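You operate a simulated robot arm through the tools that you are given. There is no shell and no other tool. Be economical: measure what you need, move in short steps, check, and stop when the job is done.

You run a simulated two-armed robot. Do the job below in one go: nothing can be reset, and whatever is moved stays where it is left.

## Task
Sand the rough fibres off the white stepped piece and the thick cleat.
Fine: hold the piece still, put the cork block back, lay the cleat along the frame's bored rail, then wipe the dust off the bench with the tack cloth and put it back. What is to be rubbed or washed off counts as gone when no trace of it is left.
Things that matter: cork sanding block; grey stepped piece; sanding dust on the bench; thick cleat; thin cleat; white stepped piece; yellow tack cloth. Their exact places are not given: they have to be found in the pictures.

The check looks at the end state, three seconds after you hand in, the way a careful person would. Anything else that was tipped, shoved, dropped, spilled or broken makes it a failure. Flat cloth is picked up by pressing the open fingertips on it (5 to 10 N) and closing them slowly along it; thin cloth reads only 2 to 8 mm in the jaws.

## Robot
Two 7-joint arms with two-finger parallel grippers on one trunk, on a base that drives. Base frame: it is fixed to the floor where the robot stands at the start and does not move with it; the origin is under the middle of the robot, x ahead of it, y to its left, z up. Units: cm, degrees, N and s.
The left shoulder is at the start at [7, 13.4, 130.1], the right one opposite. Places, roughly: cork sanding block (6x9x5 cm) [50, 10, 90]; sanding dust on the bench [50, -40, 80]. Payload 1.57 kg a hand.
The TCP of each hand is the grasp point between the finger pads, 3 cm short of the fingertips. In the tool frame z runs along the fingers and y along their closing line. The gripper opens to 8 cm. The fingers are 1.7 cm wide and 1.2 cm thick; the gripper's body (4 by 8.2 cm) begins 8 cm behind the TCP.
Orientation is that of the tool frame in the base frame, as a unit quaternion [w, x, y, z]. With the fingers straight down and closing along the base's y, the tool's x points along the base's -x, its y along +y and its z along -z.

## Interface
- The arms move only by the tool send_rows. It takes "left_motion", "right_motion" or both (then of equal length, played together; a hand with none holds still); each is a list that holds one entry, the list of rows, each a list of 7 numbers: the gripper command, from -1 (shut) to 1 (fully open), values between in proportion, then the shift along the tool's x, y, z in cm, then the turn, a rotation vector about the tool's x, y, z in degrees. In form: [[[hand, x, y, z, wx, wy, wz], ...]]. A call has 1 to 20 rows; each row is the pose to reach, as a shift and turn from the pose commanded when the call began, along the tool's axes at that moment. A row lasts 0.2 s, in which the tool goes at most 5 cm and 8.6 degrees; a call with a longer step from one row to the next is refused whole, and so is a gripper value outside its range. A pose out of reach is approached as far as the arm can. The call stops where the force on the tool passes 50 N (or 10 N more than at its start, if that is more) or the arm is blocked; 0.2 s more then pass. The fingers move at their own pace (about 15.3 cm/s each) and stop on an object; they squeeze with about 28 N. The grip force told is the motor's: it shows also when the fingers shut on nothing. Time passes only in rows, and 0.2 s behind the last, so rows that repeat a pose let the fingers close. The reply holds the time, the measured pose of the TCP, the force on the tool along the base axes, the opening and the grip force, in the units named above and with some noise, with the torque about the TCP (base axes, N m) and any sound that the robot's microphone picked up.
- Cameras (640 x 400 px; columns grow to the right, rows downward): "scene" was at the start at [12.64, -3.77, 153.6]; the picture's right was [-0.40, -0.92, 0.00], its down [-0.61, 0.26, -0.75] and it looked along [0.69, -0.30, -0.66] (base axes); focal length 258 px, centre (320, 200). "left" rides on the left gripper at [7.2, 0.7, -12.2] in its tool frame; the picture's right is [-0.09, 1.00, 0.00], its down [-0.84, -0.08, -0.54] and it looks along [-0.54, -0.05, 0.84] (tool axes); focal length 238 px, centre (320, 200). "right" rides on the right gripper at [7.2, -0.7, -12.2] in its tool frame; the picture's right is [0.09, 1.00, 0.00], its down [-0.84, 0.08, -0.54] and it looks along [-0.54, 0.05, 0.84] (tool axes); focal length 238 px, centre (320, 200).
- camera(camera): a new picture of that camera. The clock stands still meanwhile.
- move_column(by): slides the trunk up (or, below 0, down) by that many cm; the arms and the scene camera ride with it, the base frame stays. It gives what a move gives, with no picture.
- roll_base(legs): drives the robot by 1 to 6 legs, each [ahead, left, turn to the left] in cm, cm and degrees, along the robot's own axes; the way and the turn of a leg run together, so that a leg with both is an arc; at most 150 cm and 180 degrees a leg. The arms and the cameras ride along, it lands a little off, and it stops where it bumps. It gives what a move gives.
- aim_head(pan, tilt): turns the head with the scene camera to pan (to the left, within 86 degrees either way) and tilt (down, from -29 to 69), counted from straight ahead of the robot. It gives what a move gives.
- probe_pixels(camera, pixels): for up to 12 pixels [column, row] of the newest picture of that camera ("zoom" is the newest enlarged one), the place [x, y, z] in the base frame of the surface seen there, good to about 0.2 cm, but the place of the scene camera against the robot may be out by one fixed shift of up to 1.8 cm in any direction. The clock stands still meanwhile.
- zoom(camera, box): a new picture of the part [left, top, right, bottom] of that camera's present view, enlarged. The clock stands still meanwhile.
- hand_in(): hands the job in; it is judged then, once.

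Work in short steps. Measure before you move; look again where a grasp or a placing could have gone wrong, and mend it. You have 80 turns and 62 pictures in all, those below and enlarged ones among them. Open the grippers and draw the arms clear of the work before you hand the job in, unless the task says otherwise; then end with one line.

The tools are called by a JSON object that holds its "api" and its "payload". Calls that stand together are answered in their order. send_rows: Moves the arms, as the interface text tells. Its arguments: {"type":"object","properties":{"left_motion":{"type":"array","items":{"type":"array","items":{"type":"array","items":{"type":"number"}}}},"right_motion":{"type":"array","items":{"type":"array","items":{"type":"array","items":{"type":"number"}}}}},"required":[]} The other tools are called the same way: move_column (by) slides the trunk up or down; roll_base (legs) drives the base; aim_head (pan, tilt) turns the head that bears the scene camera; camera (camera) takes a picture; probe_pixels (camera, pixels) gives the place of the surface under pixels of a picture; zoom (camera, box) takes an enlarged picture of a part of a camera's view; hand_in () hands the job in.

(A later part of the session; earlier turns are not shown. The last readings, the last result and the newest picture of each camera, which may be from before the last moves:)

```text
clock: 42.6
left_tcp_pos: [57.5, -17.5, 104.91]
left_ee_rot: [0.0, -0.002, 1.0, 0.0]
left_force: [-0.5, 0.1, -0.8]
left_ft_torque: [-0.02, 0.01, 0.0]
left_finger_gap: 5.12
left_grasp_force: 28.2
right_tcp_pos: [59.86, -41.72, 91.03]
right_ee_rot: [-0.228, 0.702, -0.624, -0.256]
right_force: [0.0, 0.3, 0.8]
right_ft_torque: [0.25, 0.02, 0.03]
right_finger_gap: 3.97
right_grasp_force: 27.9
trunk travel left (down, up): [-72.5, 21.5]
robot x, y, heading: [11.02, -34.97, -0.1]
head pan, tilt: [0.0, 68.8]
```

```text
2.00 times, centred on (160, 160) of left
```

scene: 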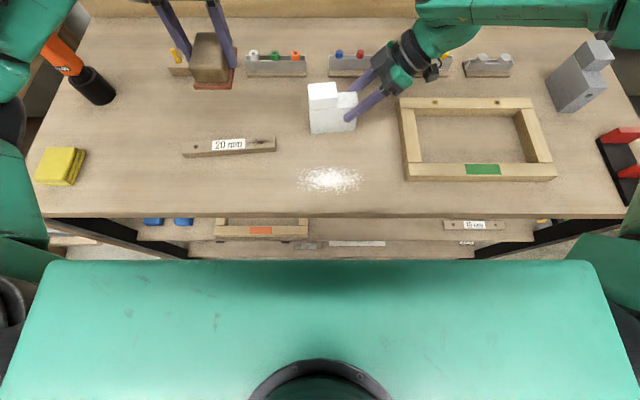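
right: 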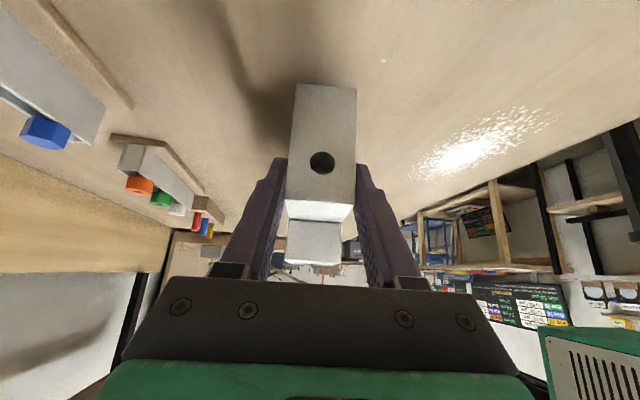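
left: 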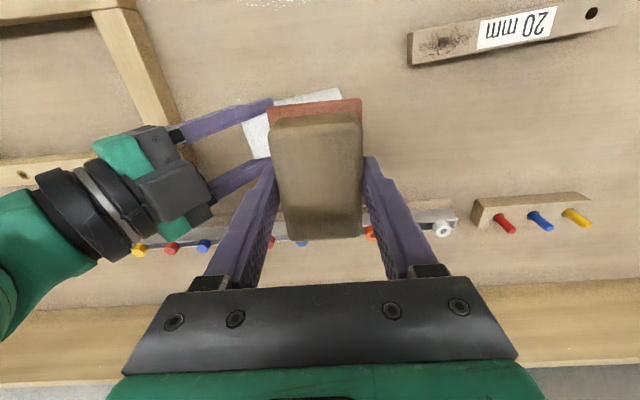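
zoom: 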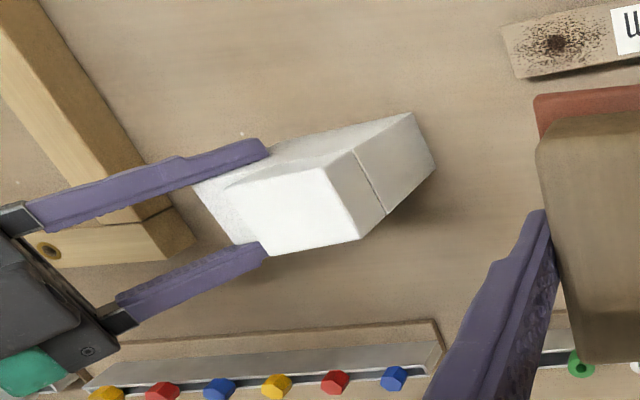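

The tower is clean. I now put the piece back by driving ahead 1.2 cm while it's gripped.

{"api": "roll_base", "payload": {"legs": [[1.2, 0, 0]]}}

{"api": "zoom", "payload": {"camera": "left", "box": [0, 60, 320, 260]}}

{"api": "probe_pixels", "payload": {"camera": "zoom", "pixels": [[240, 190], [325, 175], [355, 230], [275, 250], [300, 215], [205, 190]]}}

```text
clock: 43.3
left_tcp_pos: [58.72, -17.65, 104.8]
left_ee_rot: [0.0, -0.002, 1.0, 0.0]
left_force: [0.3, 0.2, -0.7]
left_ft_torque: [0.04, 0.0, -0.01]
left_finger_gap: 5.15
left_grasp_force: 27.9
right_tcp_pos: [60.98, -41.88, 91.03]
right_ee_rot: [-0.227, 0.702, -0.624, -0.255]
right_force: [-0.5, 1.5, -0.1]
right_ft_torque: [-0.13, -0.08, -0.02]
right_finger_gap: 3.98
right_grasp_force: 27.8
trunk travel left (down, up): [-72.5, 21.5]
robot x, y, heading: [11.96, -34.67, 0.0]
head pan, tilt: [0.0, 68.8]
```

```text
2.00 times, centred on (160, 160) of left
```

zoom: 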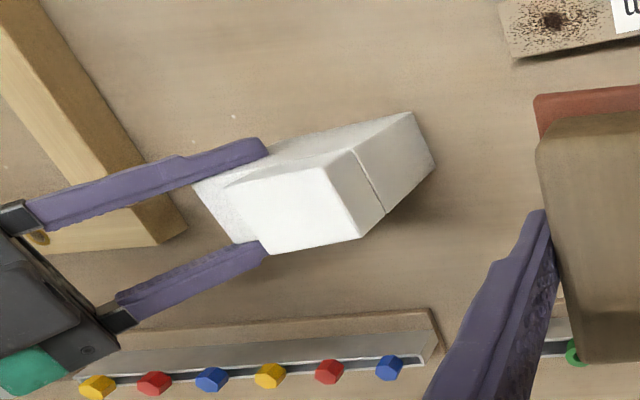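

```text
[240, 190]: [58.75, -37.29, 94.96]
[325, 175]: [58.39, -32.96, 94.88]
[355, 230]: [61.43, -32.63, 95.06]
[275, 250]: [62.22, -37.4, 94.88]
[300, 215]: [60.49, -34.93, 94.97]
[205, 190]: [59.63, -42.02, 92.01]
```

Piece is back (tower x 58.5–62.3). Release with the right hand, back out along the fingers, then untilt.

{"api": "send_rows", "payload": {"right_motion": [[[0.0, 0, 0, 0, 0, 0, 0], [0.3, 0, 0, 0, 0, 0, 0], [0.4, 0, 0, 0, 0, 0, 0], [0.4, 0, 0, 0, 0, 0, 0], [0.4, 0, 0, -2, 0, 0, 0], [0.4, 0, 0, -5, 0, 0, 0], [0.4, 0, 0, -9, 0, 0, 0], [0.4, 0, 0, -13, 0, 0, 0], [0.4, 0, 0, -16, 0, 0, 0], [0.4, 0, 0, -16, 0, 0, 0]]]}}

{"api": "send_rows", "payload": {"right_motion": [[[0.4, 0, 0, 0, 0, 8, 0], [0.4, 0, 0, 0, 0, 16, 0], [0.4, 0, 0, 0, 0, 24, 0], [0.4, 0, 0, 0, 0, 32, 0], [0.4, 0, 0, 0, 0, 40, 0], [0.4, 0, 0, 0, 0, 40, 0]]]}}

{"api": "camera", "payload": {"camera": "left"}}

```text
clock: 45.5
left_tcp_pos: [58.81, -17.53, 104.88]
left_ee_rot: [-0.001, -0.002, 1.0, -0.001]
left_force: [0.1, 0.1, -1.9]
left_ft_torque: [0.01, -0.01, 0.01]
left_finger_gap: 5.14
left_grasp_force: 28.3
right_tcp_pos: [62.36, -51.88, 103.43]
right_ee_rot: [-0.227, 0.702, -0.625, -0.256]
right_force: [0.7, -0.6, -0.3]
right_ft_torque: [0.01, -0.02, 0.0]
right_finger_gap: 5.58
right_grasp_force: 0.1
trunk travel left (down, up): [-72.5, 21.5]
robot x, y, heading: [11.99, -34.85, 0.4]
head pan, tilt: [0.0, 68.8]
```

```text
clock: 46.9
left_tcp_pos: [58.85, -17.57, 104.82]
left_ee_rot: [0.0, -0.003, 1.0, 0.0]
left_force: [-1.0, -0.7, -0.8]
left_ft_torque: [0.0, 0.02, -0.02]
left_finger_gap: 5.12
left_grasp_force: 28.3
right_tcp_pos: [62.42, -51.95, 103.31]
right_ee_rot: [0.001, 0.747, -0.665, 0.001]
right_force: [0.0, 0.6, 0.4]
right_ft_torque: [0.03, 0.0, -0.03]
right_finger_gap: 5.61
right_grasp_force: 0.0
trunk travel left (down, up): [-72.5, 21.5]
robot x, y, heading: [12.39, -35.15, 0.1]
head pan, tilt: [0.0, 68.8]
```

```text
36 pictures are left
```

left: 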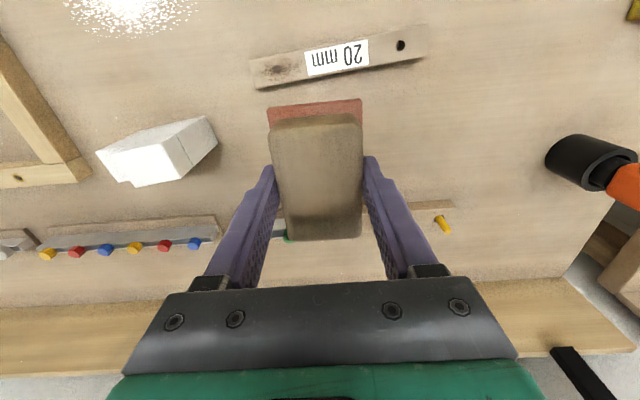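

White piece stands clean and free. The cleat's fibres are at its right end, so I'll swap the cork to the right hand: left sets it on free bench at (45, −20); right turns back.

{"api": "send_rows", "payload": {"left_motion": [[[-1, 2, 0, 0, 0, 0, 0], [-1, 4.5, -0.5, 0, 0, 0, 0], [-1, 7, -1, 0, 0, 0, 0], [-1, 9.5, -1.5, 0, 0, 0, 0], [-1, 12, -2, 0, 0, 0, 0], [-1, 13.8, -2.4, 1, 0, 0, 0], [-1, 13.8, -2.4, 4, 0, 0, 0], [-1, 13.8, -2.4, 8, 0, 0, 0], [-1, 13.8, -2.4, 12, 0, 0, 0], [-1, 13.8, -2.4, 14.5, 0, 0, 0], [-1, 13.8, -2.4, 15.8, 0, 0, 0], [-1, 13.8, -2.4, 16.4, 0, 0, 0], [-1, 13.8, -2.4, 16.7, 0, 0, 0], [-1, 13.8, -2.4, 16.75, 0, 0, 0]]], "right_motion": [[[0.4, 0, 0, 0, 0, 0, 8], [0.4, 0, 0, 0, 0, 0, 16], [0.4, 0, 0, 0, 0, 0, 24], [0.4, 0, 0, 0, 0, 0, 32], [0.4, 0, 0, 0, 0, 0, 40], [0.4, 0, 0, 0, 0, 0, 48], [0.4, 0, 0, 0, 0, 0, 56], [0.4, 0, 0, 0, 0, 0, 64], [0.4, 0, 0, 0, 0, 0, 72], [0.4, 0, 0, 0, 0, 0, 80], [0.4, 0, 0, 0, 0, 0, 88], [0.4, 0, 0, 0, 0, 0, 96], [1, 0, 0, 0, 0, 0, 96.5], [1, 0, 0, 0, 0, 0, 96.5]]]}}

```text
clock: 49.9
left_tcp_pos: [44.87, -20.02, 88.24]
left_ee_rot: [0.0, -0.004, 1.0, 0.0]
left_force: [-0.3, -1.1, -1.7]
left_ft_torque: [0.04, -0.02, -0.01]
left_finger_gap: 5.11
left_grasp_force: 28.1
left hand out of reach, approached as far as the arm can: row 7, 8, 9, 10
right_tcp_pos: [62.14, -52.03, 103.22]
right_ee_rot: [0.001, -0.001, 1.0, 0.0]
right_force: [0.6, 0.0, -1.0]
right_ft_torque: [0.02, 0.03, -0.01]
right_finger_gap: 8.0
right_grasp_force: 0.1
trunk travel left (down, up): [-72.5, 21.5]
robot x, y, heading: [12.03, -34.84, 0.2]
head pan, tilt: [0.0, 68.8]
```

Just above the bench (bottom ≈84.2). I lower 0.25 cm, open and rise, then move the left hand out to the left.

{"api": "send_rows", "payload": {"left_motion": [[[-1, 0, 0, 0.15, 0, 0, 0], [-1, 0, 0, 0.25, 0, 0, 0], [0.35, 0, 0, 0.25, 0, 0, 0], [0.6, 0, 0, 0.25, 0, 0, 0], [1, 0, 0, 0.25, 0, 0, 0], [1, 0, 0, -2, 0, 0, 0], [1, 0, 0, -6, 0, 0, 0], [1, 0, 0, -10, 0, 0, 0], [1, 0, 0, -14, 0, 0, 0], [1, 0, 4.5, -14, 0, 0, 0], [1, 0, 9, -14, 0, 0, 0], [1, -2, 13, -14, 0, 0, 0], [1, -4, 13, -14, 0, 0, 0]]], "right_motion": [[[1, 0, 0, 0, 0, 0, 0], [1, 0, 0, 0, 0, 0, 0], [1, 0, 0, 0, 0, 0, 0], [1, 0, 0, 0, 0, 0, 0], [1, 2, 0, 0, 0, 0, 0], [1, 5, 0, 0, 0, 0, 0], [1, 9, 0, 0, 0, 0, 0], [1, 13, 0, 0, 0, 0, 0], [1, 16, 0, 0, 0, 0, 0], [1, 16, 4, 0, 0, 0, 0], [1, 16, 8, 0, 0, 0, 0], [1, 16, 12, 0, 0, 0, 0], [1, 16, 16, 0, 0, 0, 0]]]}}

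{"api": "camera", "payload": {"camera": "right"}}

{"api": "camera", "payload": {"camera": "left"}}

```text
clock: 52.7
left_tcp_pos: [49.35, -6.77, 101.78]
left_ee_rot: [-0.002, -0.002, 1.0, 0.0]
left_force: [0.5, -0.2, 0.3]
left_ft_torque: [0.02, 0.06, 0.0]
left_finger_gap: 8.0
left_grasp_force: 0.1
left hand out of reach, approached as far as the arm can: row 6, 7, 8
right_tcp_pos: [46.33, -37.02, 103.33]
right_ee_rot: [0.0, 0.001, 1.0, -0.002]
right_force: [0.9, 0.0, -0.3]
right_ft_torque: [-0.02, 0.0, 0.02]
right_finger_gap: 8.0
right_grasp_force: 0.2
right hand out of reach, approached as far as the arm can: row 13
trunk travel left (down, up): [-72.5, 21.5]
robot x, y, heading: [12.25, -34.87, 0.2]
head pan, tilt: [0.0, 68.8]
```

```text
35 pictures are left
```

right: 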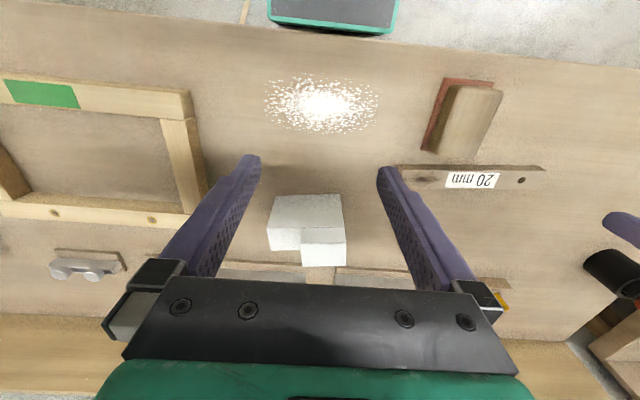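

```text
34 pictures are left
```

left: 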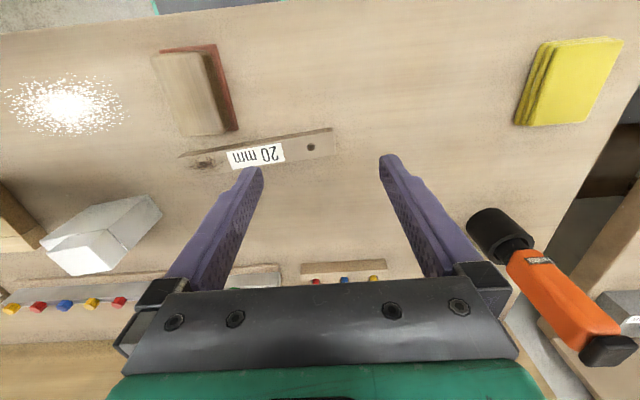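

Both arms are near their inner limit, so I back off 9 cm and go 13 cm left, then probe cork and cleat from the right camera view.

{"api": "roll_base", "payload": {"legs": [[-9, 13, 0]]}}

{"api": "send_rows", "payload": {"right_motion": [[[1, -2, 0, 0, 0, 0, 0], [1, -4, 0, 0, 0, 0, 0], [1, -6, 0, 0, 0, 0, 0], [1, -6, 0, 0, 0, 0, 0]]]}}

{"api": "camera", "payload": {"camera": "right"}}

```text
clock: 54.1
left_tcp_pos: [40.0, 5.83, 101.98]
left_ee_rot: [-0.001, -0.003, 1.0, 0.001]
left_force: [0.2, 0.7, 0.0]
left_ft_torque: [0.01, -0.02, 0.02]
left_finger_gap: 8.0
left_grasp_force: 0.1
right_tcp_pos: [37.04, -24.5, 103.49]
right_ee_rot: [-0.001, -0.002, 1.0, 0.0]
right_force: [-0.3, -0.7, -0.2]
right_ft_torque: [0.01, -0.04, -0.01]
right_finger_gap: 7.97
right_grasp_force: 0.1
trunk travel left (down, up): [-72.5, 21.5]
robot x, y, heading: [3.1, -22.62, 0.2]
head pan, tilt: [0.0, 68.8]
```

```text
clock: 55.1
left_tcp_pos: [39.91, 5.86, 102.0]
left_ee_rot: [0.0, -0.003, 1.0, 0.0]
left_force: [0.8, -0.1, -0.2]
left_ft_torque: [-0.01, 0.04, 0.0]
left_finger_gap: 7.97
left_grasp_force: 0.1
right_tcp_pos: [42.13, -26.03, 103.39]
right_ee_rot: [0.0, -0.001, 1.0, 0.001]
right_force: [0.4, -1.2, -0.7]
right_ft_torque: [-0.04, 0.03, 0.02]
right_finger_gap: 8.0
right_grasp_force: 0.0
right hand out of reach, approached as far as the arm can: row 1, 2, 3, 4
trunk travel left (down, up): [-72.5, 21.5]
robot x, y, heading: [3.01, -22.03, 0.4]
head pan, tilt: [0.0, 68.8]
```

```text
33 pictures are left
```

right: 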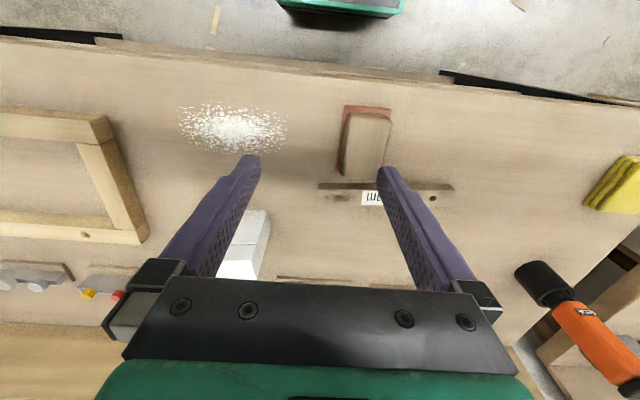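

Right arm is limited toward its inner side; I shift the base 9 cm further left.

{"api": "roll_base", "payload": {"legs": [[-1, 9, 0]]}}

{"api": "probe_pixels", "payload": {"camera": "right", "pixels": [[344, 120], [388, 120], [342, 165], [376, 165], [351, 117], [385, 122], [363, 140], [345, 108], [320, 192], [452, 190], [432, 198], [345, 198]]}}

{"api": "send_rows", "payload": {"right_motion": [[[1, -2, 1, 0, 0, 0, 0], [1, -2, 1, 0, 0, 0, 0]]]}}

```text
clock: 56.2
left_tcp_pos: [38.96, 14.75, 102.09]
left_ee_rot: [0.0, -0.003, 1.0, 0.001]
left_force: [0.1, 0.0, -0.5]
left_ft_torque: [0.02, -0.01, 0.01]
left_finger_gap: 8.0
left_grasp_force: 0.1
right_tcp_pos: [41.22, -17.03, 103.47]
right_ee_rot: [0.0, -0.001, 1.0, 0.002]
right_force: [-0.1, 0.4, 0.1]
right_ft_torque: [0.02, 0.05, 0.0]
right_finger_gap: 8.0
right_grasp_force: 0.1
trunk travel left (down, up): [-72.5, 21.5]
robot x, y, heading: [2.05, -13.33, 0.3]
head pan, tilt: [0.0, 68.8]
```

```text
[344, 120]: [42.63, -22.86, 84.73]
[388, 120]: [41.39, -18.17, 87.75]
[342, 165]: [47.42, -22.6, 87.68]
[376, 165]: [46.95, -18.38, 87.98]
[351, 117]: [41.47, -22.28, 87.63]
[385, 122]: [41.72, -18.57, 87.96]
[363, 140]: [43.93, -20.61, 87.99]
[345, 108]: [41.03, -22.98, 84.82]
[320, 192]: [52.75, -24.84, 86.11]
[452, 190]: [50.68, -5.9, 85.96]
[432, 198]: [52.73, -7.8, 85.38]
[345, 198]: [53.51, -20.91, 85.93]
```

```text
clock: 56.8
left_tcp_pos: [38.76, 14.96, 101.91]
left_ee_rot: [0.0, -0.002, 1.0, 0.0]
left_force: [-0.1, 0.0, 0.3]
left_ft_torque: [0.01, -0.02, 0.01]
left_finger_gap: 8.0
left_grasp_force: 0.1
right_tcp_pos: [42.47, -17.4, 103.35]
right_ee_rot: [0.001, -0.001, 1.0, 0.002]
right_force: [0.3, 0.2, -0.1]
right_ft_torque: [0.0, -0.02, 0.01]
right_finger_gap: 8.0
right_grasp_force: 0.0
right hand out of reach, approached as far as the arm can: row 1, 2
trunk travel left (down, up): [-72.5, 21.5]
robot x, y, heading: [2.16, -13.24, 0.1]
head pan, tilt: [0.0, 68.8]
```

Cork is at (44.9, −20.05). I move the right hand above it and check where it lands.

{"api": "send_rows", "payload": {"right_motion": [[[1, -2.4, -2.7, 1, 0, 0, 0], [1, -2.4, -2.7, 5, 0, 0, 0], [1, -2.4, -2.7, 8, 0, 0, 0], [1, -2.4, -2.7, 8, 0, 0, 0]]]}}

```text
clock: 57.8
left_tcp_pos: [38.84, 14.9, 102.06]
left_ee_rot: [0.0, -0.001, 1.0, 0.0]
left_force: [0.0, 0.1, 0.1]
left_ft_torque: [-0.02, 0.02, 0.01]
left_finger_gap: 8.03
left_grasp_force: 0.1
right_tcp_pos: [44.86, -20.0, 95.51]
right_ee_rot: [0.001, -0.001, 1.0, 0.001]
right_force: [-0.3, 0.4, -0.5]
right_ft_torque: [-0.02, 0.01, -0.02]
right_finger_gap: 8.01
right_grasp_force: 0.0
trunk travel left (down, up): [-72.5, 21.5]
robot x, y, heading: [1.54, -12.97, 0.1]
head pan, tilt: [0.0, 68.8]
```

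Exactly over it. I go down to z 87.9, close slowly, and lift gently.

{"api": "send_rows", "payload": {"right_motion": [[[1, 0, 0, 3, 0, 0, 0], [1, 0, 0, 5.5, 0, 0, 0], [1, 0, 0, 7.2, 0, 0, 0], [1, 0, 0, 7.6, 0, 0, 0], [0.6, 0, 0, 7.6, 0, 0, 0], [0.4, 0, 0, 7.6, 0, 0, 0], [0.3, 0, 0, 7.6, 0, 0, 0], [0.2, 0, 0, 7.6, 0, 0, 0], [-0.2, 0, 0, 7.6, 0, 0, 0], [-1, 0, 0, 7.6, 0, 0, 0], [-1, 0, 0, 7.6, 0, 0, 0], [-1, 0, 0, 7.6, 0, 0, 0]]]}}

{"api": "send_rows", "payload": {"right_motion": [[[-1, 0, 0, -0.2, 0, 0, 0], [-1, 0, 0, -0.5, 0, 0, 0], [-1, 0, 0, -0.9, 0, 0, 0], [-1, 0, 0, -1.5, 0, 0, 0], [-1, 0, 0, -2.5, 0, 0, 0], [-1, 0, 0, -3.5, 0, 0, 0], [-1, 0, 0, -4.5, 0, 0, 0], [-1, 0, 0, -5.5, 0, 0, 0]]]}}

{"api": "camera", "payload": {"camera": "right"}}

```text
clock: 60.4
left_tcp_pos: [38.9, 14.87, 102.0]
left_ee_rot: [0.0, -0.001, 1.0, 0.0]
left_force: [0.4, 0.1, -1.2]
left_ft_torque: [-0.03, 0.02, 0.01]
left_finger_gap: 8.0
left_grasp_force: 0.0
right_tcp_pos: [44.03, -21.66, 88.78]
right_ee_rot: [0.002, 0.0, 1.0, 0.002]
right_force: [-0.1, -0.7, -0.1]
right_ft_torque: [0.01, -0.01, 0.0]
right_finger_gap: 5.11
right_grasp_force: 27.2
right hand out of reach, approached as far as the arm can: row 1, 2, 3, 4, 5, 6, 7, 8, 9, 10, 11, 12
trunk travel left (down, up): [-72.5, 21.5]
robot x, y, heading: [1.94, -12.99, 0.1]
head pan, tilt: [0.0, 68.8]
```

```text
clock: 62.2
left_tcp_pos: [38.94, 15.01, 102.01]
left_ee_rot: [0.0, -0.002, 1.0, 0.0]
left_force: [0.4, 0.3, 0.1]
left_ft_torque: [0.0, 0.02, 0.06]
left_finger_gap: 8.02
left_grasp_force: 0.1
right_tcp_pos: [44.0, -21.56, 94.32]
right_ee_rot: [0.0, -0.001, 1.0, 0.0]
right_force: [1.0, 0.5, -0.7]
right_ft_torque: [-0.01, 0.02, -0.02]
right_finger_gap: 5.15
right_grasp_force: 28.2
trunk travel left (down, up): [-72.5, 21.5]
robot x, y, heading: [2.15, -13.25, -0.0]
head pan, tilt: [0.0, 68.8]
```

```text
32 pictures are left
```

right: 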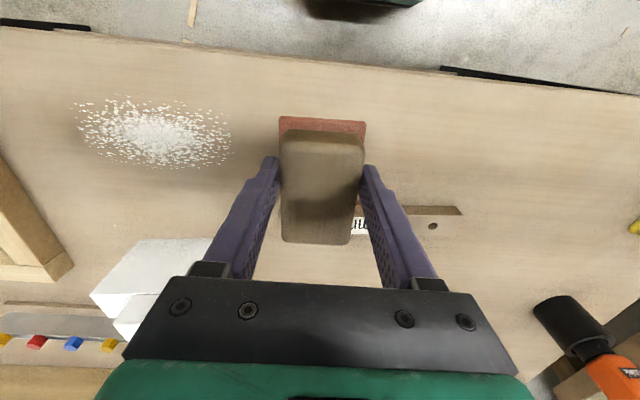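

The block is held but gripped high (arm hit its inner limit). I back off 8 cm, then set it down and regrip deeper.

{"api": "roll_base", "payload": {"legs": [[-8, 0, 0]]}}

{"api": "send_rows", "payload": {"right_motion": [[[-1, -1, 0, 0, 0, 0, 0], [-1, -2, 0, 0, 0, 0, 0], [-1, -3, 0, 0, 0, 0, 0], [-1, -4, 0.2, 0, 0, 0, 0], [-1, -5, 0.4, 0, 0, 0, 0], [-1, -6, 0.6, 0, 0, 0, 0], [-1, -7, 0.8, 0, 0, 0, 0], [-1, -8, 1, 0, 0, 0, 0], [-1, -9, 1, 0, 0, 0, 0], [-1, -9, 1, 1.5, 0, 0, 0], [-1, -9, 1, 3, 0, 0, 0], [-1, -9, 1, 4.3, 0, 0, 0], [-1, -9, 1, 5.0, 0, 0, 0], [-1, -9, 1, 5.4, 0, 0, 0], [-1, -9, 1, 5.5, 0, 0, 0], [-1, -9, 1, 5.6, 0, 0, 0]]]}}

```text
clock: 63.3
left_tcp_pos: [30.94, 14.82, 101.81]
left_ee_rot: [-0.002, -0.002, 1.0, 0.001]
left_force: [-0.1, 0.3, 1.0]
left_ft_torque: [-0.03, -0.01, 0.0]
left_finger_gap: 8.0
left_grasp_force: 0.0
right_tcp_pos: [36.18, -21.5, 94.23]
right_ee_rot: [-0.001, 0.0, 1.0, 0.001]
right_force: [0.0, 0.2, -1.6]
right_ft_torque: [-0.02, 0.03, 0.06]
right_finger_gap: 5.16
right_grasp_force: 27.8
trunk travel left (down, up): [-72.5, 21.5]
robot x, y, heading: [-5.99, -13.21, 0.2]
head pan, tilt: [0.0, 68.8]
```

```text
clock: 66.7
left_tcp_pos: [30.79, 14.9, 101.88]
left_ee_rot: [0.0, -0.002, 1.0, 0.0]
left_force: [0.6, -0.9, 0.1]
left_ft_torque: [-0.03, -0.04, 0.03]
left_finger_gap: 7.99
left_grasp_force: 0.1
right_tcp_pos: [41.24, -24.5, 91.43]
right_ee_rot: [-0.001, -0.001, 1.0, 0.002]
right_force: [-0.5, 0.5, -1.1]
right_ft_torque: [0.0, -0.01, 0.01]
right_finger_gap: 5.16
right_grasp_force: 28.4
right hand out of reach, approached as far as the arm can: row 4, 5, 6, 7, 8, 9, 10, 11, 12, 13, 14, 15, 16
trunk travel left (down, up): [-72.5, 21.5]
robot x, y, heading: [-5.73, -13.27, 0.2]
head pan, tilt: [0.0, 68.8]
```

The limit looks like the right arm reaching inward; I raise the block and shift the base 10 cm left so it works further outboard.

{"api": "send_rows", "payload": {"right_motion": [[[-1, 9, -1, -6, 0, 0, 0], [-1, 9, -1, -6, 0, 0, 0]]]}}

```text
refused: row 1 steps farther than a row can; nothing moved
```

Too big a step; I simply raise by small steps.

{"api": "send_rows", "payload": {"right_motion": [[[-1, 0, 0, -1.5, 0, 0, 0], [-1, 0, 0, -3, 0, 0, 0], [-1, 0, 0, -4, 0, 0, 0], [-1, 0, 0, -4, 0, 0, 0]]]}}

{"api": "roll_base", "payload": {"legs": [[2, 10, 0]]}}

```text
clock: 67.7
left_tcp_pos: [30.95, 14.74, 102.0]
left_ee_rot: [0.0, -0.001, 1.0, 0.0]
left_force: [0.5, 0.0, 0.9]
left_ft_torque: [-0.01, -0.01, -0.03]
left_finger_gap: 8.0
left_grasp_force: 0.2
right_tcp_pos: [41.32, -24.48, 95.43]
right_ee_rot: [0.0, -0.001, 1.0, 0.0]
right_force: [-0.1, -0.3, -1.3]
right_ft_torque: [0.01, 0.03, 0.0]
right_finger_gap: 5.12
right_grasp_force: 28.1
trunk travel left (down, up): [-72.5, 21.5]
robot x, y, heading: [-6.02, -13.09, 0.2]
head pan, tilt: [0.0, 68.8]
```

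```text
clock: 68.9
left_tcp_pos: [32.76, 24.86, 101.96]
left_ee_rot: [0.0, -0.002, 1.0, 0.001]
left_force: [-1.0, -1.1, -0.1]
left_ft_torque: [0.0, 0.02, -0.02]
left_finger_gap: 7.99
left_grasp_force: 0.2
right_tcp_pos: [43.32, -14.53, 95.37]
right_ee_rot: [-0.001, 0.0, 1.0, 0.002]
right_force: [-0.2, -1.0, -1.0]
right_ft_torque: [0.0, 0.02, -0.01]
right_finger_gap: 5.14
right_grasp_force: 27.6
trunk travel left (down, up): [-72.5, 21.5]
robot x, y, heading: [-3.9, -2.9, 0.3]
head pan, tilt: [0.0, 68.8]
```

Commanded poses reset cleanly. Now I set the block down near (45, −20) and regrip lower in one go.

{"api": "send_rows", "payload": {"right_motion": [[[-1, -0.5, -1.5, 0, 0, 0, 0], [-1, -1, -3.5, 0, 0, 0, 0], [-1, -1.7, -5.5, 0, 0, 0, 0], [-1, -1.7, -5.5, 1.5, 0, 0, 0], [-1, -1.7, -5.5, 3, 0, 0, 0], [-1, -1.7, -5.5, 4.5, 0, 0, 0], [-1, -1.7, -5.5, 5.5, 0, 0, 0], [-1, -1.7, -5.5, 6.1, 0, 0, 0], [-1, -1.7, -5.5, 6.4, 0, 0, 0], [-1, -1.7, -5.5, 6.6, 0, 0, 0], [-1, -1.7, -5.5, 6.6, 0, 0, 0]]]}}

```text
clock: 71.3
left_tcp_pos: [32.69, 25.09, 101.99]
left_ee_rot: [0.0, -0.003, 1.0, 0.0]
left_force: [0.1, -0.2, -0.5]
left_ft_torque: [0.02, 0.01, 0.0]
left_finger_gap: 8.02
left_grasp_force: 0.1
right_tcp_pos: [45.0, -19.72, 88.88]
right_ee_rot: [0.002, -0.001, 1.0, 0.0]
right_force: [0.7, -1.3, 5.9]
right_ft_torque: [-0.24, 0.17, 0.05]
right_finger_gap: 5.15
right_grasp_force: 28.1
trunk travel left (down, up): [-72.5, 21.5]
robot x, y, heading: [-3.95, -3.25, 0.4]
head pan, tilt: [0.0, 68.8]
```

Contact (≈7 N). I open, go 0.85 cm lower, close and lift slowly.

{"api": "send_rows", "payload": {"right_motion": [[[-1, 0, 0, -0.1, 0, 0, 0], [0.35, 0, 0, -0.1, 0, 0, 0], [0.5, 0, 0, -0.1, 0, 0, 0], [0.7, 0, 0, 0.3, 0, 0, 0], [0.7, 0, 0, 0.85, 0, 0, 0], [0.5, 0, 0, 0.85, 0, 0, 0], [0.3, 0, 0, 0.85, 0, 0, 0], [-0.2, 0, 0, 0.85, 0, 0, 0], [-1, 0, 0, 0.85, 0, 0, 0], [-1, 0, 0, 0.85, 0, 0, 0], [-1, 0, 0, 0.85, 0, 0, 0], [-1, 0, 0, 0.6, 0, 0, 0], [-1, 0, 0, 0.2, 0, 0, 0], [-1, 0, 0, -0.4, 0, 0, 0], [-1, 0, 0, -1.2, 0, 0, 0], [-1, 0, 0, -2.2, 0, 0, 0], [-1, 0, 0, -3.2, 0, 0, 0], [-1, 0, 0, -4.5, 0, 0, 0], [-1, 0, 0, -6, 0, 0, 0]]]}}

{"api": "camera", "payload": {"camera": "right"}}

```text
clock: 75.3
left_tcp_pos: [32.7, 25.06, 101.98]
left_ee_rot: [0.0, -0.002, 1.0, 0.0]
left_force: [0.2, -0.4, -0.5]
left_ft_torque: [0.0, 0.03, 0.0]
left_finger_gap: 8.02
left_grasp_force: 0.0
right_tcp_pos: [44.87, -19.73, 94.57]
right_ee_rot: [0.0, -0.001, 1.0, 0.0]
right_force: [0.4, 0.7, -1.9]
right_ft_torque: [0.03, 0.02, 0.0]
right_finger_gap: 5.13
right_grasp_force: 28.0
trunk travel left (down, up): [-72.5, 21.5]
robot x, y, heading: [-4.1, -3.23, 0.2]
head pan, tilt: [0.0, 68.8]
```

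```text
31 pictures are left
```

right: 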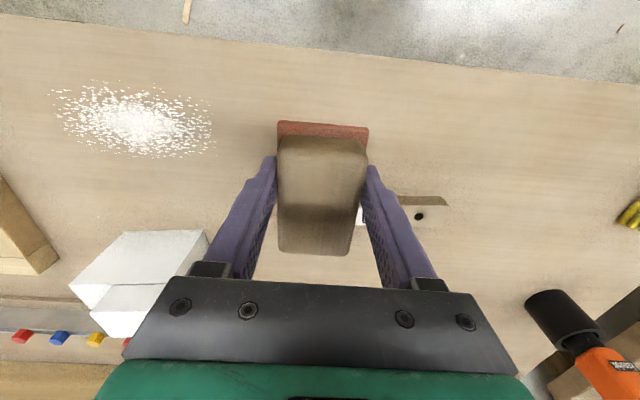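

Firm grip now. I drive 8 cm ahead, then turn the left hand to close across the cleat.

{"api": "roll_base", "payload": {"legs": [[8, 0, 0]]}}

{"api": "send_rows", "payload": {"left_motion": [[[1, -1, -2, 0, 0, 0, 8], [1, -2, -5, 0, 0, 0, 16], [1, -3, -8, 0, 0, 0, 24], [1, -4, -11, 0, 0, 0, 32], [1, -5, -14, 0, 0, 0, 40], [1, -6, -17, 0, 0, 0, 48], [1, -7, -20, 0, 0, 0, 56], [1, -8, -23, 0, 0, 0, 64], [1, -9, -26, 0, 0, 0, 72], [1, -10, -29, 0, 0, 0, 80], [1, -11, -32, 0, 0, 0, 84], [1, -11.5, -33, 0, 0, 0, 84], [1, -11.5, -33, 0, 0, 0, 84]]]}}

{"api": "camera", "payload": {"camera": "left"}}

```text
clock: 76.3
left_tcp_pos: [40.66, 25.05, 102.02]
left_ee_rot: [0.001, -0.002, 1.0, 0.0]
left_force: [0.2, 0.1, 0.6]
left_ft_torque: [0.02, 0.0, -0.03]
left_finger_gap: 8.03
left_grasp_force: 0.1
right_tcp_pos: [52.85, -19.68, 94.74]
right_ee_rot: [0.0, -0.002, 1.0, 0.001]
right_force: [-0.4, 0.8, -1.2]
right_ft_torque: [-0.02, 0.02, 0.0]
right_finger_gap: 5.15
right_grasp_force: 27.7
trunk travel left (down, up): [-72.5, 21.5]
robot x, y, heading: [3.95, -2.89, 0.4]
head pan, tilt: [0.0, 68.8]
```

```text
clock: 79.1
left_tcp_pos: [52.57, -7.87, 102.01]
left_ee_rot: [0.0, 0.667, 0.745, 0.0]
left_force: [-0.1, -0.6, 0.4]
left_ft_torque: [-0.04, 0.0, 0.02]
left_finger_gap: 8.01
left_grasp_force: 0.0
right_tcp_pos: [53.03, -19.71, 94.69]
right_ee_rot: [-0.001, -0.001, 1.0, 0.001]
right_force: [-0.9, -0.3, -1.5]
right_ft_torque: [0.0, 0.07, 0.02]
right_finger_gap: 5.1
right_grasp_force: 28.2
trunk travel left (down, up): [-72.5, 21.5]
robot x, y, heading: [4.02, -3.11, 0.1]
head pan, tilt: [0.0, 68.8]
```

```text
30 pictures are left
```

left: 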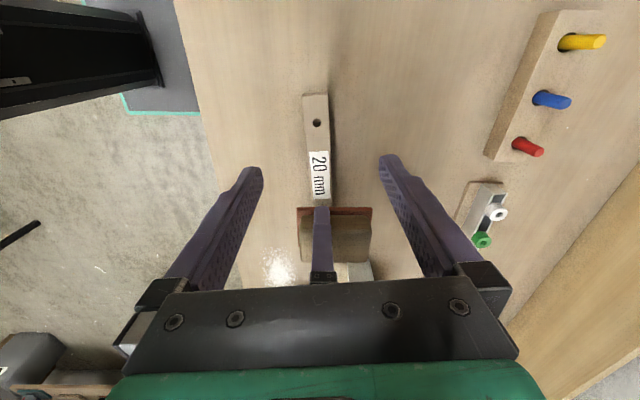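

The left hand is above the cleat; I probe its edges and holes for exact centring.

{"api": "probe_pixels", "payload": {"camera": "left", "pixels": [[305, 100], [326, 100], [307, 145], [329, 145], [309, 190], [329, 192], [317, 123], [308, 120], [327, 120], [316, 97]]}}

{"api": "zoom", "payload": {"camera": "left", "box": [260, 80, 400, 290]}}

```text
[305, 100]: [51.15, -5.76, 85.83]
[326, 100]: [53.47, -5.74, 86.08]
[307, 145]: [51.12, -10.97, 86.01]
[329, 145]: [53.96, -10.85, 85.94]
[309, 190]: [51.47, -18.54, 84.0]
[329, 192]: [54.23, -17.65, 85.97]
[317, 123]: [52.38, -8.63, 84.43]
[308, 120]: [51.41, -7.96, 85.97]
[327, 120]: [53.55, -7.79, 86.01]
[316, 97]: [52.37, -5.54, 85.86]
```

```text
1.90 times, centred on (330, 185) of left
```

zoom: 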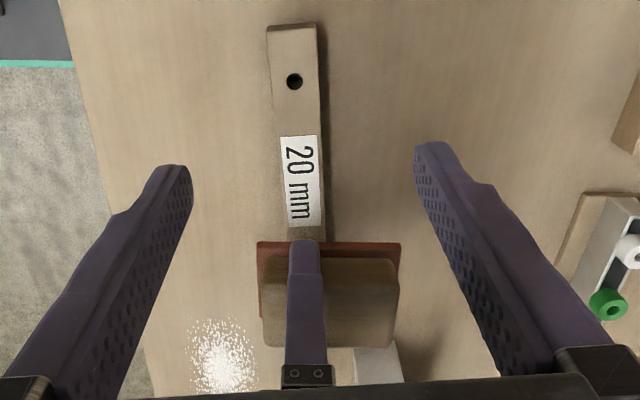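

Cleat centre near (52.5, −8.9), 3 cm wide. I lower the left hand and close on it gently (tips just above bench).

{"api": "send_rows", "payload": {"left_motion": [[[1, -1, -0.15, 4, 0, 0, 0], [1, -1, -0.15, 8, 0, 0, 0], [1, -1, -0.15, 12, 0, 0, 0], [1, -1, -0.15, 14, 0, 0, 0], [1, -1, -0.15, 14.5, 0, 0, 0], [0.2, -1, -0.15, 14.5, 0, 0, 0], [0, -1, -0.15, 14.5, 0, 0, 0], [-0.1, -1, -0.15, 14.5, 0, 0, 0], [-0.2, -1, -0.15, 14.5, 0, 0, 0], [-0.3, -1, -0.15, 14.5, 0, 0, 0], [-0.5, -1, -0.15, 14.5, 0, 0, 0], [-1, -1, -0.15, 14.5, 0, 0, 0], [-1, -1, -0.15, 14.5, 0, 0, 0]]]}}

```text
clock: 81.9
left_tcp_pos: [52.6, -8.87, 87.44]
left_ee_rot: [0.0, 0.667, 0.745, 0.0]
left_force: [-0.4, -0.9, 0.2]
left_ft_torque: [-0.15, -0.04, -0.08]
left_finger_gap: 2.96
left_grasp_force: 28.1
right_tcp_pos: [53.03, -19.6, 94.72]
right_ee_rot: [0.001, -0.002, 1.0, 0.001]
right_force: [-0.4, 0.2, -0.9]
right_ft_torque: [0.04, 0.0, 0.0]
right_finger_gap: 5.11
right_grasp_force: 27.9
trunk travel left (down, up): [-72.5, 21.5]
robot x, y, heading: [4.13, -3.02, 0.3]
head pan, tilt: [0.0, 68.8]
```

Held (gap 2.96). Now the right hand brings the cork down over the fibres at y≈−22.3 until light contact.

{"api": "send_rows", "payload": {"right_motion": [[[-1, 0, -2.7, 1, 0, 0, 0], [-1, 0, -2.7, 2.5, 0, 0, 0], [-1, 0, -2.7, 3.5, 0, 0, 0], [-1, 0, -2.7, 4.2, 0, 0, 0], [-1, 0, -2.7, 4.5, 0, 0, 0], [-1, 0, -2.7, 4.7, 0, 0, 0], [-1, 0, -2.7, 4.8, 0, 0, 0]]]}}

```text
clock: 83.5
left_tcp_pos: [52.64, -8.77, 87.48]
left_ee_rot: [0.0, 0.667, 0.745, 0.0]
left_force: [0.2, -0.7, 0.6]
left_ft_torque: [-0.02, -0.1, -0.07]
left_finger_gap: 2.98
left_grasp_force: 28.0
right_tcp_pos: [52.96, -22.32, 89.92]
right_ee_rot: [0.0, -0.002, 1.0, 0.001]
right_force: [0.6, 0.1, -1.2]
right_ft_torque: [-0.01, 0.04, 0.02]
right_finger_gap: 5.13
right_grasp_force: 27.7
trunk travel left (down, up): [-72.5, 21.5]
robot x, y, heading: [4.16, -3.58, 0.3]
head pan, tilt: [0.0, 68.8]
```

Not touching yet; I go on in 0.1 cm steps.

{"api": "send_rows", "payload": {"right_motion": [[[-1, 0, 0, 0.1, 0, 0, 0], [-1, 0, 0, 0.2, 0, 0, 0], [-1, 0, 0, 0.3, 0, 0, 0], [-1, 0, 0, 0.3, 0, 0, 0]]]}}

```text
clock: 84.5
left_tcp_pos: [52.54, -8.79, 87.5]
left_ee_rot: [0.0, 0.667, 0.745, 0.001]
left_force: [2.8, -3.6, -7.2]
left_ft_torque: [0.59, -0.07, 0.21]
left_finger_gap: 2.96
left_grasp_force: 28.3
right_tcp_pos: [53.05, -22.28, 89.84]
right_ee_rot: [0.003, -0.001, 1.0, 0.002]
right_force: [-1.8, -1.9, 24.5]
right_ft_torque: [0.14, 0.16, 0.09]
right_finger_gap: 5.1
right_grasp_force: 28.2
trunk travel left (down, up): [-72.5, 21.5]
robot x, y, heading: [3.59, -3.12, 0.0]
head pan, tilt: [0.0, 68.8]
```

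25 N is too much; I ease up 0.15 cm (~7 N) and rub along y, with x shifts in between.

{"api": "send_rows", "payload": {"right_motion": [[[-1, 0, 0, -0.15, 0, 0, 0], [-1, 0, -1, -0.15, 0, 0, 0], [-1, 0, -2, -0.15, 0, 0, 0], [-1, 0, -1, -0.15, 0, 0, 0], [-1, 0, 0, -0.15, 0, 0, 0], [-1, 0, 1, -0.15, 0, 0, 0], [-1, 0, 2, -0.15, 0, 0, 0], [-1, 0, 1, -0.15, 0, 0, 0], [-1, 0, 0, -0.15, 0, 0, 0], [-1, 0, -1, -0.15, 0, 0, 0], [-1, 0, -2, -0.15, 0, 0, 0], [-1, 0, -1, -0.15, 0, 0, 0], [-1, 0, 0, -0.15, 0, 0, 0], [-1, 0, 1, -0.15, 0, 0, 0], [-1, 0, 2, -0.15, 0, 0, 0], [-1, 0, 1, -0.15, 0, 0, 0], [-1, 0, 0, -0.15, 0, 0, 0]]]}}

{"api": "send_rows", "payload": {"right_motion": [[[-1, 1, 0, 0, 0, 0, 0], [-1, 1, -1, 0, 0, 0, 0], [-1, 1, -2, 0, 0, 0, 0], [-1, 1, -1, 0, 0, 0, 0], [-1, 1, 0, 0, 0, 0, 0], [-1, 1, 1, 0, 0, 0, 0], [-1, 1, 2, 0, 0, 0, 0], [-1, 0, 1, 0, 0, 0, 0], [-1, -1, 0, 0, 0, 0, 0], [-1, -1, -1, 0, 0, 0, 0], [-1, -1, -2, 0, 0, 0, 0], [-1, -1, 0, 0, 0, 0, 0], [-1, -1, 1, 0, 0, 0, 0], [-1, -1, 2, 0, 0, 0, 0], [-1, 0, 0, 0, 0, 0, 0], [-1, 0, -1, 0, 0, 0, 0], [-1, 0, 0, -1, 0, 0, 0], [-1, 0, 0, -3, 0, 0, 0], [-1, 0, 0, -6, 0, 0, 0]]]}}

{"api": "send_rows", "payload": {"right_motion": [[[-1, 2, 0, -1, 0, 0, 0], [-1, 4, 0, -2, 0, 0, 0], [-1, 6, 0, -4, 0, 0, 0], [-1, 8, 0, -6, 0, 0, 0], [-1, 8, 0, -6, 0, 0, 0]]]}}

{"api": "zoom", "payload": {"camera": "right", "box": [200, 90, 480, 290]}}

{"api": "camera", "payload": {"camera": "scene"}}

```text
clock: 88.1
left_tcp_pos: [52.4, -8.81, 87.55]
left_ee_rot: [0.002, 0.667, 0.745, -0.001]
left_force: [0.3, -7.4, -4.5]
left_ft_torque: [0.15, -0.02, -0.01]
left_finger_gap: 2.96
left_grasp_force: 27.7
right_tcp_pos: [53.02, -22.13, 89.78]
right_ee_rot: [0.001, -0.003, 1.0, 0.001]
right_force: [-1.2, 11.0, 18.4]
right_ft_torque: [0.53, 0.05, -0.01]
right_finger_gap: 5.1
right_grasp_force: 28.0
trunk travel left (down, up): [-72.5, 21.5]
robot x, y, heading: [4.02, -3.14, 0.1]
head pan, tilt: [0.0, 68.8]
```

```text
clock: 92.1
left_tcp_pos: [52.62, -8.84, 87.42]
left_ee_rot: [0.0, 0.666, 0.746, -0.001]
left_force: [-2.5, -0.1, 4.1]
left_ft_torque: [-0.19, 0.06, 0.01]
left_finger_gap: 2.99
left_grasp_force: 27.7
right_tcp_pos: [53.13, -22.42, 95.79]
right_ee_rot: [0.0, -0.002, 1.0, 0.001]
right_force: [-0.7, 0.0, -0.5]
right_ft_torque: [0.02, -0.01, -0.01]
right_finger_gap: 5.15
right_grasp_force: 28.3
trunk travel left (down, up): [-72.5, 21.5]
robot x, y, heading: [3.92, -3.64, 0.3]
head pan, tilt: [0.0, 68.8]
```

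```text
clock: 93.3
left_tcp_pos: [52.69, -8.87, 87.49]
left_ee_rot: [0.0, 0.667, 0.745, 0.0]
left_force: [-1.0, 0.3, 3.5]
left_ft_torque: [-0.18, -0.06, -0.01]
left_finger_gap: 2.97
left_grasp_force: 27.3
right_tcp_pos: [45.02, -22.32, 101.86]
right_ee_rot: [0.0, -0.001, 1.0, 0.001]
right_force: [0.5, -0.6, -1.1]
right_ft_torque: [0.01, -0.01, -0.03]
right_finger_gap: 5.11
right_grasp_force: 28.0
trunk travel left (down, up): [-72.5, 21.5]
robot x, y, heading: [4.3, -3.17, 0.1]
head pan, tilt: [0.0, 68.8]
```

```text
2.00 times, centred on (340, 190) of right
```

zoom: 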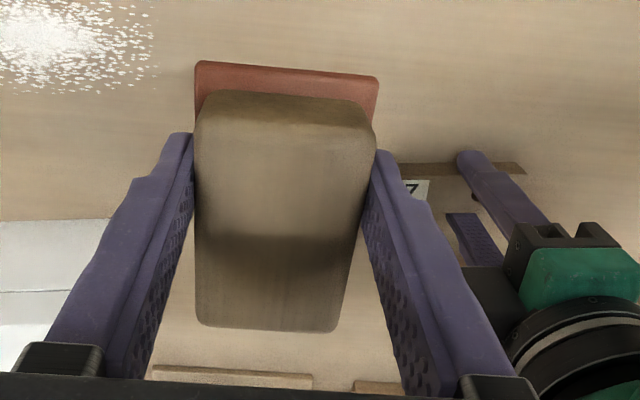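

```text
27 pictures are left
```

scene: 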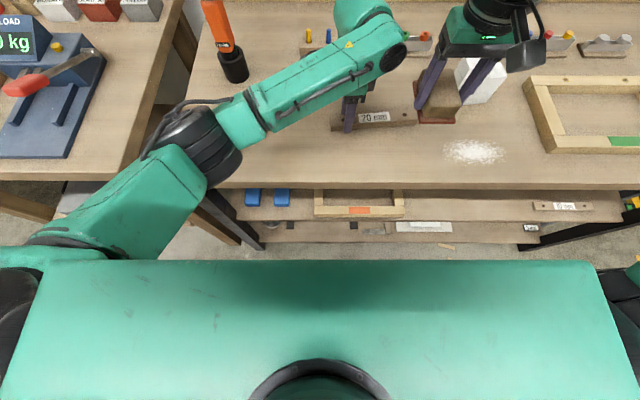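

The cork hides the cleat end; I move the right hand 13 cm to the right and look.

{"api": "send_rows", "payload": {"right_motion": [[[-1, 0, -2, 0, 0, 0, 0], [-1, 0, -5, 0, 0, 0, 0], [-1, 0, -8, 0, 0, 0, 0], [-1, 0, -11, 0, 0, 0, 0], [-1, 0, -13, 0, 0, 0, 0], [-1, 0, -13, 0, 0, 0, 0]]]}}

{"api": "zoom", "payload": {"camera": "right", "box": [260, 90, 540, 290]}}

```text
clock: 94.7
left_tcp_pos: [52.53, -8.8, 87.56]
left_ee_rot: [0.0, 0.666, 0.746, 0.0]
left_force: [-0.9, -0.4, 3.0]
left_ft_torque: [-0.03, 0.04, 0.0]
left_finger_gap: 2.96
left_grasp_force: 27.9
right_tcp_pos: [45.0, -35.46, 101.67]
right_ee_rot: [0.0, -0.001, 1.0, 0.001]
right_force: [0.7, 0.6, -1.5]
right_ft_torque: [-0.04, 0.02, -0.01]
right_finger_gap: 5.12
right_grasp_force: 28.0
trunk travel left (down, up): [-72.5, 21.5]
robot x, y, heading: [3.94, -2.87, 0.4]
head pan, tilt: [0.0, 68.8]
```

```text
2.00 times, centred on (400, 190) of right
```

zoom: 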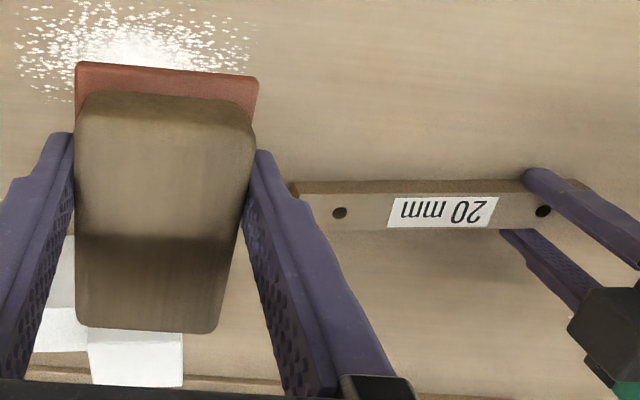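

The cleat is clean: both bores visible. Left hand releases it and rises; then I drive left to return the cork with the right hand.

{"api": "send_rows", "payload": {"left_motion": [[[-0.2, 0, 0, 0, 0, 0, 0], [0.2, 0, 0, 0, 0, 0, 0], [0.5, 0, 0, 0, 0, 0, 0], [0.5, 0, 0, -1, 0, 0, 0], [0.5, 0, 0, -5, 0, 0, 0], [0.5, 0, 0, -10, 0, 0, 0], [0.5, 0, 0, -15, 0, 0, 0], [0.5, 0, -3, -17, 0, 0, 0], [0.5, 0, -7, -17, 0, 0, 0], [0.5, 0, -7, -17, 0, 0, 0]]]}}

{"api": "aim_head", "payload": {"pan": 25, "tilt": 50}}

{"api": "roll_base", "payload": {"legs": [[0, 25, 0]]}}

{"api": "camera", "payload": {"camera": "scene"}}

```text
clock: 96.9
left_tcp_pos: [45.42, -9.57, 104.54]
left_ee_rot: [-0.001, 0.667, 0.745, -0.001]
left_force: [-0.1, 0.6, 0.0]
left_ft_torque: [0.02, 0.0, 0.0]
left_finger_gap: 5.98
left_grasp_force: 0.1
right_tcp_pos: [45.18, -35.45, 101.57]
right_ee_rot: [0.0, -0.002, 1.0, 0.0]
right_force: [-0.3, 0.3, -1.4]
right_ft_torque: [0.01, 0.03, -0.02]
right_finger_gap: 5.11
right_grasp_force: 27.7
trunk travel left (down, up): [-72.5, 21.5]
robot x, y, heading: [3.96, -2.91, 0.4]
head pan, tilt: [0.0, 68.8]
```

```text
clock: 97.8
left_tcp_pos: [45.4, -9.59, 104.54]
left_ee_rot: [0.0, 0.667, 0.745, 0.0]
left_force: [-0.4, 0.6, 0.5]
left_ft_torque: [0.02, 0.01, -0.03]
left_finger_gap: 5.98
left_grasp_force: 0.1
right_tcp_pos: [45.05, -35.41, 101.61]
right_ee_rot: [0.001, -0.003, 1.0, 0.0]
right_force: [-0.4, -0.1, -1.6]
right_ft_torque: [-0.03, 0.02, 0.01]
right_finger_gap: 5.15
right_grasp_force: 28.2
trunk travel left (down, up): [-72.5, 21.5]
robot x, y, heading: [4.04, -3.11, 0.4]
head pan, tilt: [25.0, 50.0]
```

```text
clock: 99.6
left_tcp_pos: [45.43, 14.54, 104.56]
left_ee_rot: [-0.001, 0.668, 0.744, 0.0]
left_force: [1.1, -0.5, -0.5]
left_ft_torque: [-0.01, -0.04, 0.0]
left_finger_gap: 6.0
left_grasp_force: 0.0
right_tcp_pos: [44.93, -11.31, 101.6]
right_ee_rot: [0.001, 0.001, 1.0, 0.002]
right_force: [0.6, -0.4, -2.1]
right_ft_torque: [-0.01, 0.01, 0.03]
right_finger_gap: 5.1
right_grasp_force: 28.2
trunk travel left (down, up): [-72.5, 21.5]
robot x, y, heading: [3.81, 21.53, -0.0]
head pan, tilt: [25.0, 50.0]
```

```text
25 pictures are left
```

scene: 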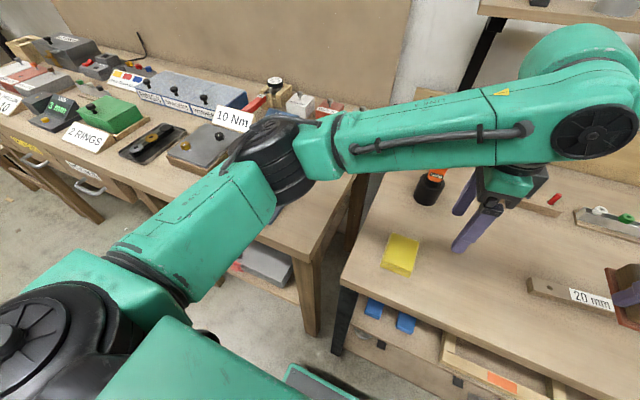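

I move the left hand 12 cm aside and carry the cork to its home spot (47.9, 6.05).

{"api": "send_rows", "payload": {"left_motion": [[[0.5, 4, 0, 0, 0, 0, 0], [0.5, 8, 0, 0, 0, 0, 0], [0.5, 12, 0, 0, 0, 0, 0], [0.5, 12, 0, 0, 0, 0, 0], [0.5, 12, 0, 0, 0, 0, 0], [0.5, 12, 0, 0, 0, 0, 0], [0.5, 12, 0, 0, 0, 0, 0], [0.5, 12, 0, 0, 0, 0, 0], [0.5, 12, 0, 0, 0, 0, 0], [0.5, 12, 0, 0, 0, 0, 0]]], "right_motion": [[[-1, -0.3, 1, 0, 0, 0, 0], [-1, -0.6, 3, 0, 0, 0, 0], [-1, -0.9, 6, 0, 0, 0, 0], [-1, -1.2, 9, 0, 0, 0, 0], [-1, -1.5, 12, 0, 0, 0, 0], [-1, -1.8, 15, 1, 0, 0, 0], [-1, -2, 17, 3, 0, 0, 0], [-1, -2, 17.4, 6, 0, 0, 0], [-1, -2, 17.4, 9, 0, 0, 0], [-1, -2, 17.4, 10, 0, 0, 0]]]}}

{"api": "camera", "payload": {"camera": "right"}}

```text
clock: 101.8
left_tcp_pos: [44.19, 26.55, 104.48]
left_ee_rot: [0.0, 0.668, 0.744, 0.001]
left_force: [0.1, 0.3, 0.7]
left_ft_torque: [-0.02, 0.0, 0.01]
left_finger_gap: 5.99
left_grasp_force: 0.1
right_tcp_pos: [46.95, 6.16, 91.68]
right_ee_rot: [0.0, 0.001, 1.0, 0.0]
right_force: [-0.7, -0.3, -1.0]
right_ft_torque: [-0.04, 0.04, 0.01]
right_finger_gap: 5.13
right_grasp_force: 28.1
trunk travel left (down, up): [-72.5, 21.5]
robot x, y, heading: [4.15, 21.46, -0.0]
head pan, tilt: [25.0, 50.0]
```

```text
24 pictures are left
```

right: 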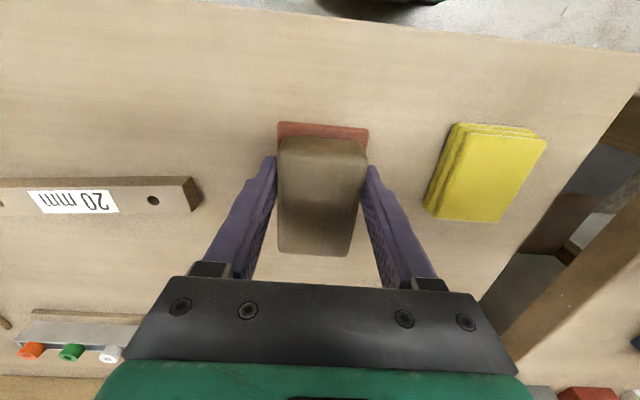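

On target; I lower 3.75 cm, release and rise.

{"api": "send_rows", "payload": {"right_motion": [[[-1, 0, 0, 1.5, 0, 0, 0], [-1, 0, 0, 2.8, 0, 0, 0], [-1, 0, 0, 3.4, 0, 0, 0], [-1, 0, 0, 3.65, 0, 0, 0], [-1, 0, 0, 3.75, 0, 0, 0], [0.35, 0, 0, 3.75, 0, 0, 0], [0.6, 0, 0, 3.7, 0, 0, 0], [0.8, 0, 0, 3.5, 0, 0, 0], [0.8, 0, 0, 1, 0, 0, 0], [0.8, 0, 0, -3, 0, 0, 0], [0.8, 0, 0, -8, 0, 0, 0], [0.8, 0, 0, -12, 0, 0, 0]]]}}

{"api": "camera", "payload": {"camera": "right"}}

{"api": "probe_pixels", "payload": {"camera": "right", "pixels": [[303, 110], [343, 110], [310, 155], [345, 155], [420, 120], [480, 120], [412, 165], [470, 165]]}}

```text
clock: 104.4
left_tcp_pos: [44.13, 26.4, 104.43]
left_ee_rot: [-0.001, 0.668, 0.744, 0.0]
left_force: [-0.3, 0.1, -0.3]
left_ft_torque: [0.01, -0.01, 0.03]
left_finger_gap: 5.99
left_grasp_force: 0.1
right_tcp_pos: [46.84, 6.17, 103.67]
right_ee_rot: [0.0, 0.001, 1.0, 0.001]
right_force: [-0.6, 0.7, 0.0]
right_ft_torque: [0.01, -0.02, 0.01]
right_finger_gap: 7.22
right_grasp_force: 0.1
trunk travel left (down, up): [-72.5, 21.5]
robot x, y, heading: [3.81, 21.45, 0.1]
head pan, tilt: [25.0, 50.0]
```

```text
23 pictures are left
```

right: 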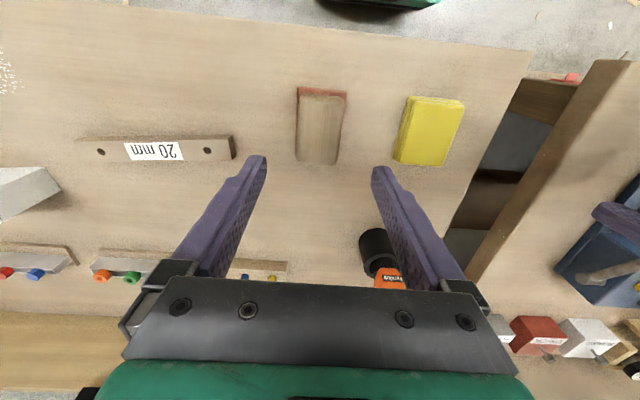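

```text
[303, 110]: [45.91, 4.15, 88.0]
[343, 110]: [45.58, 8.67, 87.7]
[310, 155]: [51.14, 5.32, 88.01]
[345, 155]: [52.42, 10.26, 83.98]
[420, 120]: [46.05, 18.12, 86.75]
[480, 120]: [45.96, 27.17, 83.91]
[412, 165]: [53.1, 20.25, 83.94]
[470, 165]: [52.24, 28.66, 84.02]
```

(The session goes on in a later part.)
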